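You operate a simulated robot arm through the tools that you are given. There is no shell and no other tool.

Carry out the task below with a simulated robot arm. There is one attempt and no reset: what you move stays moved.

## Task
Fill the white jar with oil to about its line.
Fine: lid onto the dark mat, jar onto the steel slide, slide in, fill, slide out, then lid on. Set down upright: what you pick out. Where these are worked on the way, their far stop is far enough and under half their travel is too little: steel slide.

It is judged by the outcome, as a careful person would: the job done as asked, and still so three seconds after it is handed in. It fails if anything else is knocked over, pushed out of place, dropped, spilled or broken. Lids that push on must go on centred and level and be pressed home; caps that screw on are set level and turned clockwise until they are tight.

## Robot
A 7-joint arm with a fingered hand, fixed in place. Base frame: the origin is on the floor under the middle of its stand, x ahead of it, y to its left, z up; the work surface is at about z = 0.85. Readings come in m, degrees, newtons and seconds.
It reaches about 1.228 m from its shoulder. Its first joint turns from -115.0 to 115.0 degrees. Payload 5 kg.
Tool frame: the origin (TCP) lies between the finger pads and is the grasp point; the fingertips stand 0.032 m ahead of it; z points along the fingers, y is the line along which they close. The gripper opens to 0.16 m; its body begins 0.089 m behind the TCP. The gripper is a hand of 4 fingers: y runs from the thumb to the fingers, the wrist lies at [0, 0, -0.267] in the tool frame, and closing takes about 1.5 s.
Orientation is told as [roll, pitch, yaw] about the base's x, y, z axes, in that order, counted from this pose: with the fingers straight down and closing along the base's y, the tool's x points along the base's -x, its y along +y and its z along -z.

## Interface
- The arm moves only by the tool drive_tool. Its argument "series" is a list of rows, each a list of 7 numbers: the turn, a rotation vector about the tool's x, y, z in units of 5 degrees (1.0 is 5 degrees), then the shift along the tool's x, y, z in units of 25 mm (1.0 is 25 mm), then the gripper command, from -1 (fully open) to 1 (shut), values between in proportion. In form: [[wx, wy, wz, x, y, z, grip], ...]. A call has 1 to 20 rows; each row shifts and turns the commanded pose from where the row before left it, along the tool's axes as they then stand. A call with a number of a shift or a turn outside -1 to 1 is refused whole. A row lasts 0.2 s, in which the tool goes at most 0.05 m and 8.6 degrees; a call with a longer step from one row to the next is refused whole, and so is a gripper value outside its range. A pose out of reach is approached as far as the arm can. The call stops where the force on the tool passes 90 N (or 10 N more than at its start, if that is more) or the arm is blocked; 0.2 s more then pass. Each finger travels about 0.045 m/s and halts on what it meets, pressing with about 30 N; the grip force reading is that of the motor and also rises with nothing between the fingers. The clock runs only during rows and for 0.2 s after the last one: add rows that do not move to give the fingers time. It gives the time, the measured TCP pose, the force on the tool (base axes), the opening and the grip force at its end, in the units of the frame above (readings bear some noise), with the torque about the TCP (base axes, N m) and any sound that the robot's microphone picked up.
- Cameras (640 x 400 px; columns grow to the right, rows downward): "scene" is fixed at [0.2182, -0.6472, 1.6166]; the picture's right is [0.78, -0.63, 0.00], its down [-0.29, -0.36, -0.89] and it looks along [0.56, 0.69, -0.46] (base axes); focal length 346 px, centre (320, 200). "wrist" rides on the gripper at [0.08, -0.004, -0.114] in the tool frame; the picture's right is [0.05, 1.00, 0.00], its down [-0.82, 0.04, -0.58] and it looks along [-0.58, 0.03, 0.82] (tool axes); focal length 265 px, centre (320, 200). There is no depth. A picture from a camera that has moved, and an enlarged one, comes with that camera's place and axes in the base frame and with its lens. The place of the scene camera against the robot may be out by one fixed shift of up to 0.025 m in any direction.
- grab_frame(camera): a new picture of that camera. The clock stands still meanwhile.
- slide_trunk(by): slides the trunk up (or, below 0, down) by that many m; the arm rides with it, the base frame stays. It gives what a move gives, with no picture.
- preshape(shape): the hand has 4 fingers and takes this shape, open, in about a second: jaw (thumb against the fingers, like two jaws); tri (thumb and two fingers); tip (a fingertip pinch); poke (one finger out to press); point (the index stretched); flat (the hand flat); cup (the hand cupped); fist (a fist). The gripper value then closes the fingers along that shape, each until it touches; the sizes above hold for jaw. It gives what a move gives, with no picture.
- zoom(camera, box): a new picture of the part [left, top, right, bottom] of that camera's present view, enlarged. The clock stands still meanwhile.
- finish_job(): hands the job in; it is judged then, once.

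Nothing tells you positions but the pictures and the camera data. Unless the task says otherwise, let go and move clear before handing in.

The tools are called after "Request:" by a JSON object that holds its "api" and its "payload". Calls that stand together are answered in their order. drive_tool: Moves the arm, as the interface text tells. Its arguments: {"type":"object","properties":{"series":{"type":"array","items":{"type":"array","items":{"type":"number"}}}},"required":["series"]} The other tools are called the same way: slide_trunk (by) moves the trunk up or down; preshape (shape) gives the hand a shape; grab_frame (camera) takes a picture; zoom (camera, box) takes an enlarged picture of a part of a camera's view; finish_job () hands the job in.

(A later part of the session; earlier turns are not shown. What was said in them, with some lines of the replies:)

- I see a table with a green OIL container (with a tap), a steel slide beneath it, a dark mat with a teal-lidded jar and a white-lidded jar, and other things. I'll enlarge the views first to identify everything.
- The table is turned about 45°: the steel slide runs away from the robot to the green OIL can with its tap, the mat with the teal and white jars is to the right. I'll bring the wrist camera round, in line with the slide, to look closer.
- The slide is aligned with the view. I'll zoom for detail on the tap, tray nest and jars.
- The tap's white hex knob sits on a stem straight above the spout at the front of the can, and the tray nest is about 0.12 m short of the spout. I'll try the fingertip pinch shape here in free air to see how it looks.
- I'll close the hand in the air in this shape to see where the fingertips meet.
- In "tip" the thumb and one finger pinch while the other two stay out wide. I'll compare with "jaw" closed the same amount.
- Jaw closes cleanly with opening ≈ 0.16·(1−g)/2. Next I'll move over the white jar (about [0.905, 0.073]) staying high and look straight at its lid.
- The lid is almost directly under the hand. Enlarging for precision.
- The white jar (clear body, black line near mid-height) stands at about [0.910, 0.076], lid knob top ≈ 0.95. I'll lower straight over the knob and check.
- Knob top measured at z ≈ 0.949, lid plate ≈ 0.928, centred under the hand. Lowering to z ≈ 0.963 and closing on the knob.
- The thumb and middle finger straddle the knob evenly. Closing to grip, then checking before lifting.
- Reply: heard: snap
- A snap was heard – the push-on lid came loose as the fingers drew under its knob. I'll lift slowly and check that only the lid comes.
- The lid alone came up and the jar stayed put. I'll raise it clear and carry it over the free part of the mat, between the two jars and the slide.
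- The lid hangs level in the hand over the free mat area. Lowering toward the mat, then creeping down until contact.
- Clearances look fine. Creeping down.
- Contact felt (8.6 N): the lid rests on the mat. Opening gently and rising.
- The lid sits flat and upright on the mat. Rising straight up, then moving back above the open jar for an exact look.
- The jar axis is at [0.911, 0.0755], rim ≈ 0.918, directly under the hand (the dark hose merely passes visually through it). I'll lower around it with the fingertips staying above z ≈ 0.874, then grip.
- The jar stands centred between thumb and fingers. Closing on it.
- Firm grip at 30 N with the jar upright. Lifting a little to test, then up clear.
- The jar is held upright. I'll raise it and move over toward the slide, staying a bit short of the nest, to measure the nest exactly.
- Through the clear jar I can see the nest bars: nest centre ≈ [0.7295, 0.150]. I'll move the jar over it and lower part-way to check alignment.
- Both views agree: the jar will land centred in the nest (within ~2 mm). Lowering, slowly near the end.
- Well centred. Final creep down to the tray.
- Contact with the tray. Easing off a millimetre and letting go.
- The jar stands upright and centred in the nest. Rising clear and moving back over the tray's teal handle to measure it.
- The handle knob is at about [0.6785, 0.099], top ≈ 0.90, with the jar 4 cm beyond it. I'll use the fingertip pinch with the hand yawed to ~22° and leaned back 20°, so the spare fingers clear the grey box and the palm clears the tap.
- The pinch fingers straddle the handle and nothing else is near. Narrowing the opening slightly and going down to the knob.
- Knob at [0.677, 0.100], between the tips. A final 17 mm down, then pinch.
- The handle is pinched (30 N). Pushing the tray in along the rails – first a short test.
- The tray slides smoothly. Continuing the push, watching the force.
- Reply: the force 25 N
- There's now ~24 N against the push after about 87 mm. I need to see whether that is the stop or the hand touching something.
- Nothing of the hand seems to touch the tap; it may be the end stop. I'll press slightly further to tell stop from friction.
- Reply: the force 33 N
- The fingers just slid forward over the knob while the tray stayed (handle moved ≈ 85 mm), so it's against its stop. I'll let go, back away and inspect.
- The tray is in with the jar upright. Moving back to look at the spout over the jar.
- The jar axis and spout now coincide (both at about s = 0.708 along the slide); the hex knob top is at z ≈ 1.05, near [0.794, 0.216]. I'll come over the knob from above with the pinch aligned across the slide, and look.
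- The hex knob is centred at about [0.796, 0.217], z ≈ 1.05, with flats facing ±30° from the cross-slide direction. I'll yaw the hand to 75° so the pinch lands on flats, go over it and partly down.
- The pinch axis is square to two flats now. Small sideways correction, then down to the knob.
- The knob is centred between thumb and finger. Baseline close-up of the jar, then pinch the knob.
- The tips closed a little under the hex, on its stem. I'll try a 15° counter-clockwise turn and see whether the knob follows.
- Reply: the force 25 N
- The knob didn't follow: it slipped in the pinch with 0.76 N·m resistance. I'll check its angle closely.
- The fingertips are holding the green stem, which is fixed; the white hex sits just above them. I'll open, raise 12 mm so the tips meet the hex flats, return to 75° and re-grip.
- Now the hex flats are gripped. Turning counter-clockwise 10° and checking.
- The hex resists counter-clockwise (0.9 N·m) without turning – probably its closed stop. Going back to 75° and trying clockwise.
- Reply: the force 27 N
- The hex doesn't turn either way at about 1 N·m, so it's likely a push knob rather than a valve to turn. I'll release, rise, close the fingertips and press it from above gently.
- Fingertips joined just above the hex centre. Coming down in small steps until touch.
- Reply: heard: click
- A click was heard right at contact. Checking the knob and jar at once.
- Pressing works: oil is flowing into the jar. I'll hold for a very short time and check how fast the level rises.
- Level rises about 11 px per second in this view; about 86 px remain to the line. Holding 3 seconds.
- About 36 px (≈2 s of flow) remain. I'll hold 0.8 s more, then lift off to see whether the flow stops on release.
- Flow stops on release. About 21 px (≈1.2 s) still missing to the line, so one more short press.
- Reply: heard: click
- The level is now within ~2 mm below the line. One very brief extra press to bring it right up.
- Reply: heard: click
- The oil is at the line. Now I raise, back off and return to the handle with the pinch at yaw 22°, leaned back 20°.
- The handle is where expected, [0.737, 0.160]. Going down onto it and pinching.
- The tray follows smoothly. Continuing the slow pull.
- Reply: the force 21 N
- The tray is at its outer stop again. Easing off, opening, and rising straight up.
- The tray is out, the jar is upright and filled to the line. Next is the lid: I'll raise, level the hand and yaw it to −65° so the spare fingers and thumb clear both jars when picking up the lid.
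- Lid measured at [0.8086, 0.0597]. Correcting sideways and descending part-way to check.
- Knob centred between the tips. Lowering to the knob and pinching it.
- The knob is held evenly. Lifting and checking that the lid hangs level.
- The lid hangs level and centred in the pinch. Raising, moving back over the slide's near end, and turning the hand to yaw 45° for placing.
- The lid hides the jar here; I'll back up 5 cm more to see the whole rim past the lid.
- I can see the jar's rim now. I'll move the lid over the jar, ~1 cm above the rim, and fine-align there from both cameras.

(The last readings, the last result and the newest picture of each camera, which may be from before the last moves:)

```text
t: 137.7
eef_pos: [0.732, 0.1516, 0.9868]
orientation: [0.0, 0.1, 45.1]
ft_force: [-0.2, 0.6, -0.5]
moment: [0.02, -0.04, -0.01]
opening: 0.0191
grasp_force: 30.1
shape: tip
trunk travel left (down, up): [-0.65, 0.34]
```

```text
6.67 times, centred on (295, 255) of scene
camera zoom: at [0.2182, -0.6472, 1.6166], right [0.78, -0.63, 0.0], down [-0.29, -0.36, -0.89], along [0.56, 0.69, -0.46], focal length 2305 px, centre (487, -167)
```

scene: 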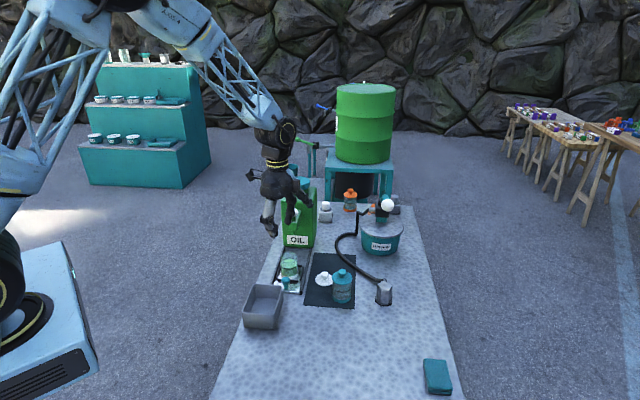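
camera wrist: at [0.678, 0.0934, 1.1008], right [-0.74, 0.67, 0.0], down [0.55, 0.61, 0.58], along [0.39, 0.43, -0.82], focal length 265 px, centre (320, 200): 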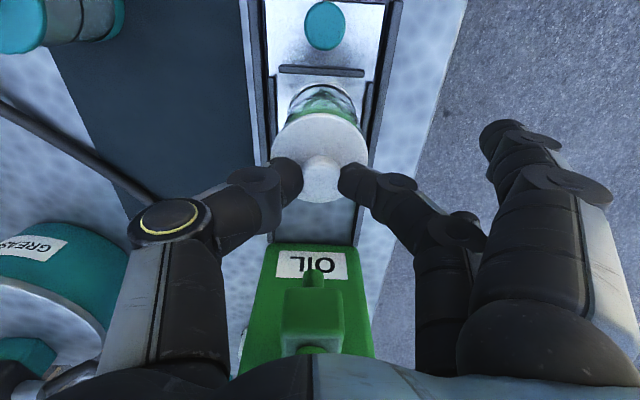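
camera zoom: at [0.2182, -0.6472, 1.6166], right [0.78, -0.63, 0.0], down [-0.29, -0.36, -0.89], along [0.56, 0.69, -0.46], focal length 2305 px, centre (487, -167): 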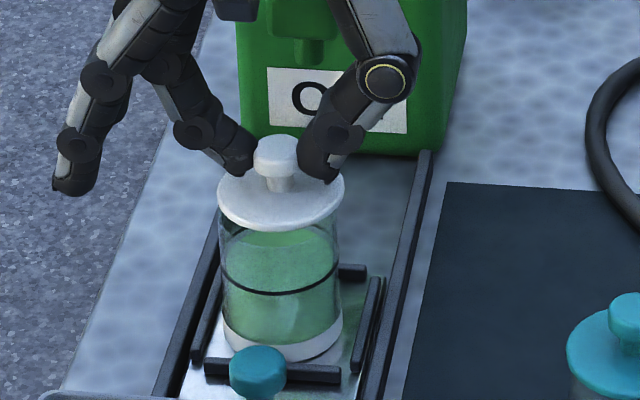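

Request:
{"api": "zoom", "payload": {"camera": "scene", "box": [278, 240, 306, 268]}}

Request:
{"api": "zoom", "payload": {"camera": "scene", "box": [278, 260, 306, 288]}}

Request:
{"api": "zoom", "payload": {"camera": "wrist", "box": [260, 70, 380, 170]}}

```text
14.29 times, centred on (292, 254) of scene
camera zoom: at [0.2182, -0.6472, 1.6166], right [0.78, -0.63, 0.0], down [-0.29, -0.36, -0.89], along [0.56, 0.69, -0.46], focal length 4938 px, centre (720, -571)
```

zoom: 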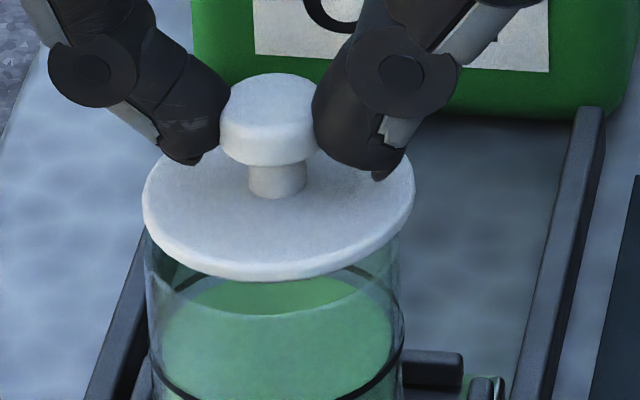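

```text
14.29 times, centred on (292, 274) of scene
camera zoom: at [0.2182, -0.6472, 1.6166], right [0.78, -0.63, 0.0], down [-0.29, -0.36, -0.89], along [0.56, 0.69, -0.46], focal length 4938 px, centre (720, -857)
```

zoom: 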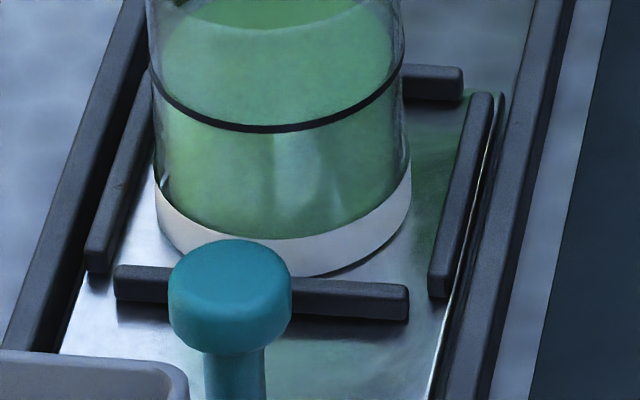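

```text
4.00 times, centred on (320, 120) of wrist
camera zoom: at [0.678, 0.0934, 1.1008], right [-0.74, 0.67, 0.0], down [0.55, 0.61, 0.58], along [0.39, 0.43, -0.82], focal length 1062 px, centre (320, 520)
```

zoom: 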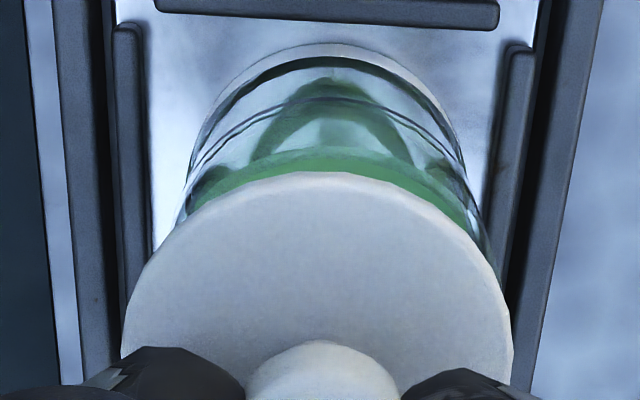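

Lid vs jar: within ~1–2 mm along the slide, and the lid needs ~2.3 mm toward the tool's +y. Correcting and lowering gently to the rim.

Request:
{"api": "drive_tool", "payload": {"series": [[0, 0, 0, 0, 0.092, 0, 0.9], [0, 0, 0, 0, 0, 0.2, 0.9], [0, 0, 0, 0, 0, 0.15, 0.9], [0, 0, 0, 0, 0, 0.08, 0.9], [0, 0, 0, 0, 0, 0, 0.9]]}}

Request:
{"api": "zoom", "payload": {"camera": "scene", "box": [278, 240, 306, 268]}}

Request:
{"api": "zoom", "payload": {"camera": "wrist", "box": [260, 70, 380, 170]}}

```text
t: 138.9
eef_pos: [0.7309, 0.1538, 0.977]
orientation: [-0.1, -0.1, 45.0]
ft_force: [1.7, -2.6, 16.1]
moment: [-0.05, -0.01, 0.03]
opening: 0.0201
grasp_force: 30.0
shape: tip
trunk travel left (down, up): [-0.65, 0.34]
heard: snap
```

```text
14.29 times, centred on (292, 254) of scene
camera zoom: at [0.2182, -0.6472, 1.6166], right [0.78, -0.63, 0.0], down [-0.29, -0.36, -0.89], along [0.56, 0.69, -0.46], focal length 4938 px, centre (720, -571)
```

zoom: 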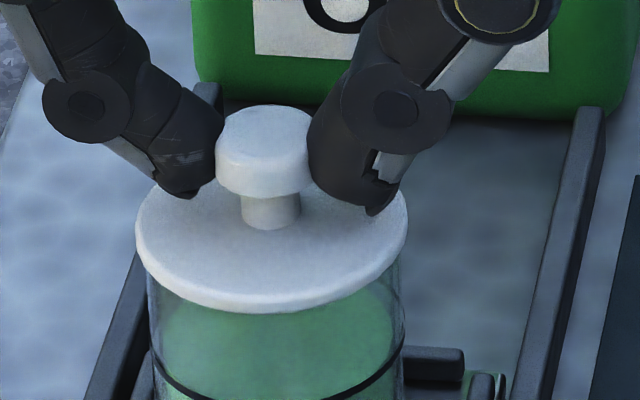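

```text
4.00 times, centred on (320, 120) of wrist
camera zoom: at [0.676, 0.094, 1.0913], right [-0.74, 0.67, 0.0], down [0.55, 0.61, 0.58], along [0.39, 0.43, -0.82], focal length 1062 px, centre (320, 520)
```

zoom: 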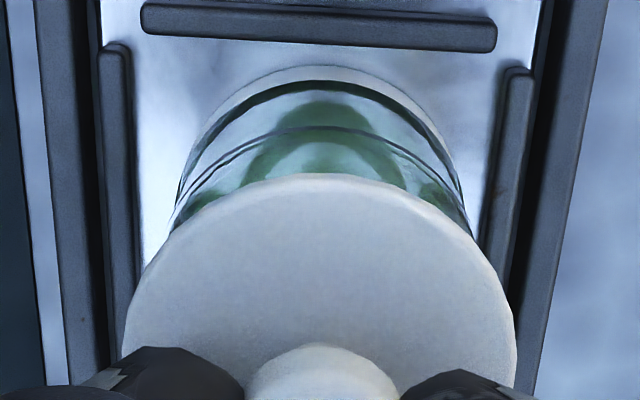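

A snap was heard at 16 N – the lid engaged. I'll press a little more to make sure it is home.

Request:
{"api": "drive_tool", "payload": {"series": [[0, 0, 0, 0, 0, 0.08, 0.9], [0, 0, 0, 0, 0, 0.08, 0.9], [0, 0, 0, 0, 0, 0, 0.9]]}}

Request:
{"api": "zoom", "payload": {"camera": "scene", "box": [278, 240, 306, 268]}}

```text
t: 139.7
eef_pos: [0.7293, 0.1536, 0.9749]
orientation: [-0.1, -0.3, 45.0]
ft_force: [3.0, -3.6, 42.6]
moment: [-0.17, -0.08, 0.03]
opening: 0.0236
grasp_force: 30.2
shape: tip
trunk travel left (down, up): [-0.65, 0.34]
```

```text
14.29 times, centred on (292, 254) of scene
camera zoom: at [0.2182, -0.6472, 1.6166], right [0.78, -0.63, 0.0], down [-0.29, -0.36, -0.89], along [0.56, 0.69, -0.46], focal length 4938 px, centre (720, -571)
```

zoom: 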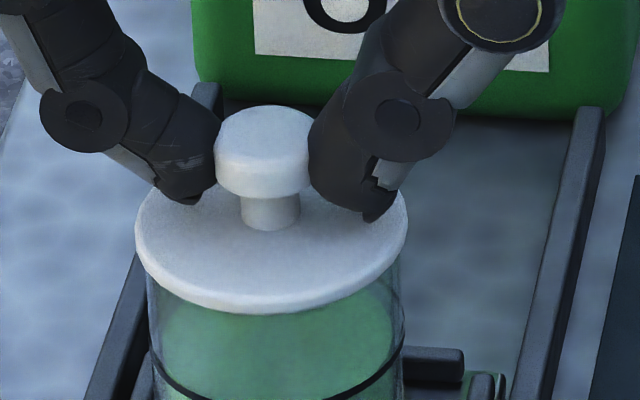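

The lid didn't move further at 43 N – it's home. Releasing without lifting, then rising.

Request:
{"api": "drive_tool", "payload": {"series": [[0, 0, 0, 0, 0, 0, 0.8], [0, 0, 0, 0, 0, 0, 0.65], [0, 0, 0, 0, 0, 0, 0.5], [0, 0, 0, 0, 0, 0, 0.35], [0, 0, 0, 0, 0, 0, 0.3], [0, 0, 0, 0, 0, 0, 0.3], [0, 0, 0, 0, 0, 0, 0.3]]}}

Request:
{"api": "grab_frame", "payload": {"camera": "wrist"}}

Request:
{"api": "zoom", "payload": {"camera": "scene", "box": [270, 225, 320, 285]}}

```text
t: 141.3
eef_pos: [0.7296, 0.1543, 0.972]
orientation: [0.1, 0.0, 45.2]
ft_force: [-0.4, 0.0, 0.6]
moment: [-0.03, 0.0, -0.02]
opening: 0.0552
grasp_force: 0.0
shape: tip
trunk travel left (down, up): [-0.65, 0.34]
```

```text
taken
camera wrist: at [0.6761, 0.0947, 1.0855], right [-0.74, 0.67, 0.0], down [0.55, 0.61, 0.58], along [0.39, 0.43, -0.82], focal length 265 px, centre (320, 200)
```

wrist: 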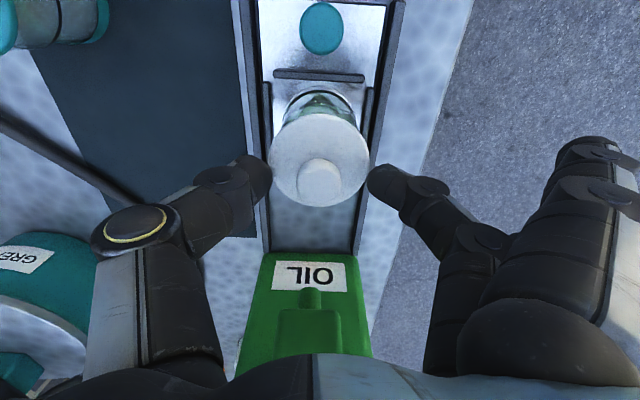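

```text
6.67 times, centred on (295, 255) of scene
camera zoom: at [0.2182, -0.6472, 1.6166], right [0.78, -0.63, 0.0], down [-0.29, -0.36, -0.89], along [0.56, 0.69, -0.46], focal length 2305 px, centre (487, -167)
```

zoom: 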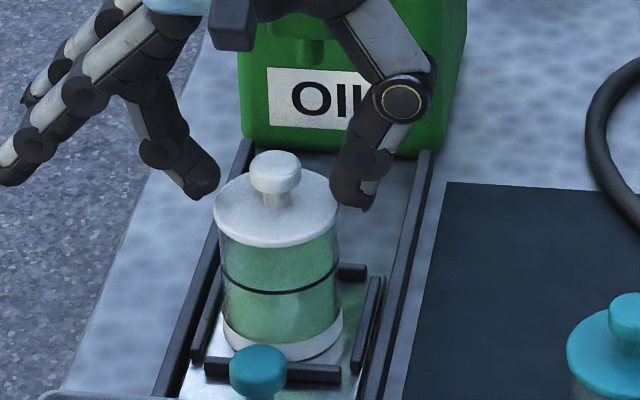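

The lid sits centred and level on the jar. Rising straight up and taking a closer look.

Request:
{"api": "drive_tool", "payload": {"series": [[0, 0, 0, 0, 0, -0.3, 0.3], [0, 0, 0, 0, 0, -0.8, 0.3], [0, 0, 0, 0, 0, -0.9, 0.3], [0, 0, 0, 0, 0, -0.9, 0.3], [0, 0, 0, 0, 0, -0.9, 0.3], [0, 0, 0, 0, 0, 0, 0.3]]}}

Request:
{"api": "zoom", "payload": {"camera": "scene", "box": [278, 240, 310, 280]}}

Request:
{"api": "zoom", "payload": {"camera": "wrist", "box": [260, 40, 380, 180]}}

Request:
{"api": "grab_frame", "payload": {"camera": "scene"}}

```text
t: 142.7
eef_pos: [0.73, 0.1541, 1.0672]
orientation: [-0.1, 0.0, 45.1]
ft_force: [0.5, 0.5, 0.1]
moment: [-0.02, -0.03, 0.03]
opening: 0.0554
grasp_force: 0.1
shape: tip
trunk travel left (down, up): [-0.65, 0.34]
```

```text
10.00 times, centred on (294, 260) of scene
camera zoom: at [0.2182, -0.6472, 1.6166], right [0.78, -0.63, 0.0], down [-0.29, -0.36, -0.89], along [0.56, 0.69, -0.46], focal length 3457 px, centre (580, -400)
```

zoom: 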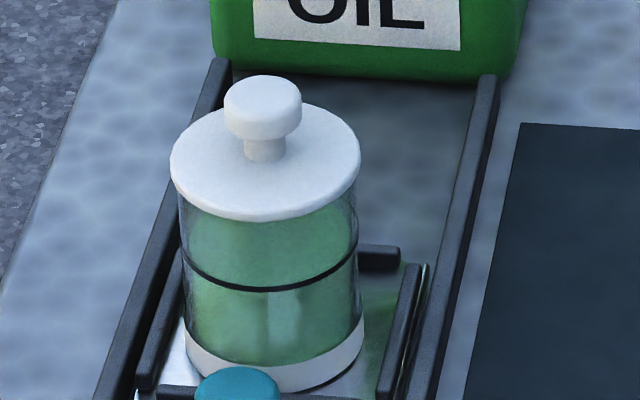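

```text
2.86 times, centred on (320, 110) of wrist
camera zoom: at [0.6769, 0.0951, 1.182], right [-0.74, 0.67, 0.0], down [0.55, 0.61, 0.58], along [0.39, 0.43, -0.82], focal length 758 px, centre (320, 457)
```

zoom: 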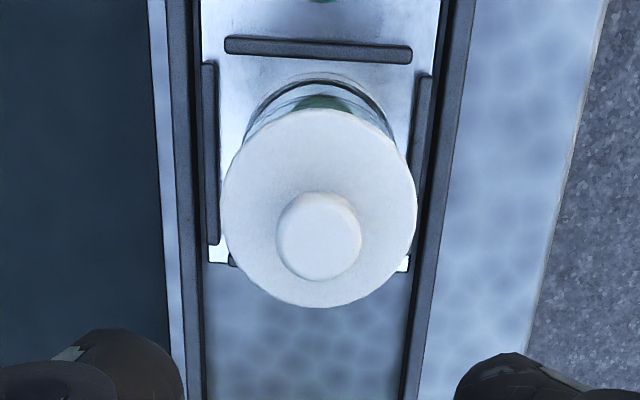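

```text
taken
```

scene: 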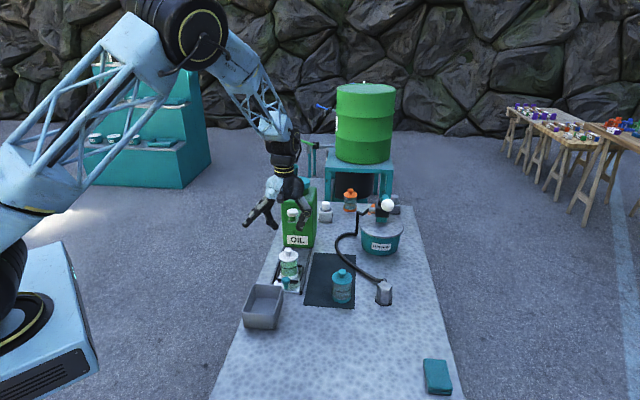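

Lid fully seated, level and centred; oil at the line; tray out. I'll move the hand well clear and check the whole scene once more.

Request:
{"api": "drive_tool", "payload": {"series": [[0, 0, 0, 0, 0, -0.9, 0.3], [0, 0, 0, 0, 0, -0.9, 0.3], [0, 0, 0, 0, 0, -0.9, 0.3], [0, 0, 0, 0, 0, -0.9, 0.3], [0, 0, 0, 0, 0, -0.9, 0.3], [0, 0, 0, 0, 0, -0.9, 0.3], [0, 0, 0, 0.9, 0, 0, 0.3], [0, 0, 0, 0.9, 0, 0, 0.3], [0, 0, 0, 0.9, 0, 0, 0.3], [0, 0, 0, 0.9, 0, 0, 0.3], [0, 0, 0, 0.9, 0, 0, 0.3], [0, 0, 0, 0.9, 0, 0, 0.3], [0, 0, 0, 0.9, 0, 0, 0.3], [0, 0, 0, 0, 0, 0, 0.3]]}}

Request:
{"api": "grab_frame", "payload": {"camera": "wrist"}}

Request:
{"api": "zoom", "payload": {"camera": "scene", "box": [240, 160, 440, 320]}}

Request:
{"api": "zoom", "payload": {"camera": "scene", "box": [275, 190, 335, 290]}}

```text
t: 145.7
eef_pos: [0.6207, 0.0425, 1.2019]
orientation: [0.1, 0.0, 45.1]
ft_force: [-1.5, -0.2, 0.5]
moment: [-0.03, 0.0, -0.04]
opening: 0.0552
grasp_force: 0.1
shape: tip
trunk travel left (down, up): [-0.65, 0.34]
```

```text
taken
camera wrist: at [0.5667, -0.0173, 1.3166], right [-0.74, 0.67, 0.0], down [0.55, 0.61, 0.58], along [0.39, 0.43, -0.82], focal length 265 px, centre (320, 200)
```

wrist: 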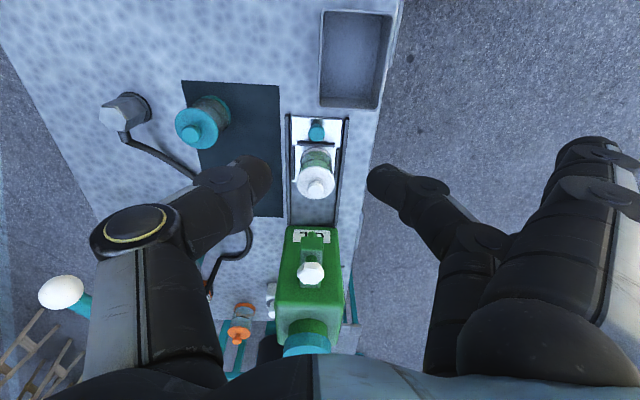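

```text
2.50 times, centred on (340, 240) of scene
camera zoom: at [0.2182, -0.6472, 1.6166], right [0.78, -0.63, 0.0], down [-0.29, -0.36, -0.89], along [0.56, 0.69, -0.46], focal length 864 px, centre (270, 100)
```

zoom: 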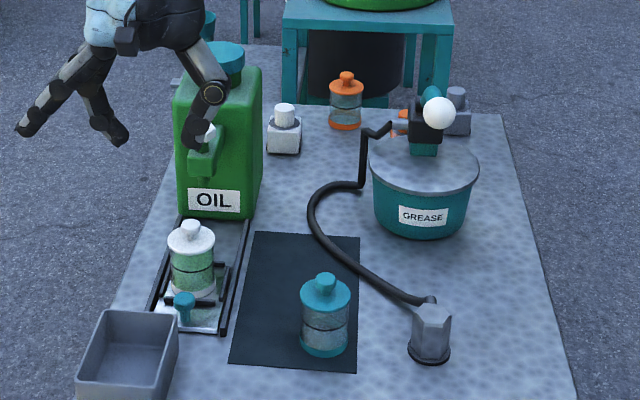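

```text
4.00 times, centred on (305, 240) of scene
camera zoom: at [0.2182, -0.6472, 1.6166], right [0.78, -0.63, 0.0], down [-0.29, -0.36, -0.89], along [0.56, 0.69, -0.46], focal length 1383 px, centre (380, 40)
```

zoom: 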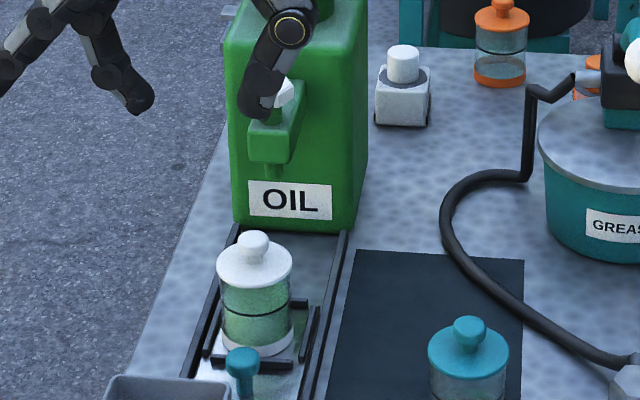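

The white jar is filled to its line, with its lid pressed home and level. It stands upright in the pulled-out tray, nothing else has moved, and the hand is clear. Handing in.

Request:
{"api": "finish_job", "payload": {}}

```text
The job is handed in.
```

The white jar is filled with oil to about its line. It stands upright on the steel slide, which is pulled out to its stop.

- **Lid:** It came off onto the dark mat and later went back onto the jar centred and level. I heard it snap on, and it did not move further under about 43 N.
- **Slide:** I pushed it in until it stopped, about 85 mm, which put the jar under the spout. After filling I pulled it back out to its outer stop.
- **Tap:** The white hex knob works by pressing down. Before finding that out, I tried turning it both ways with up to about 1.1 N·m. It did not turn, and the last pictures show no change to it.
- **Fill:** The oil surface is level with the black line as far as the scene camera can show. I saw no spill.

In the last pictures, nothing else on the table has moved or tipped, and the hand is clear.
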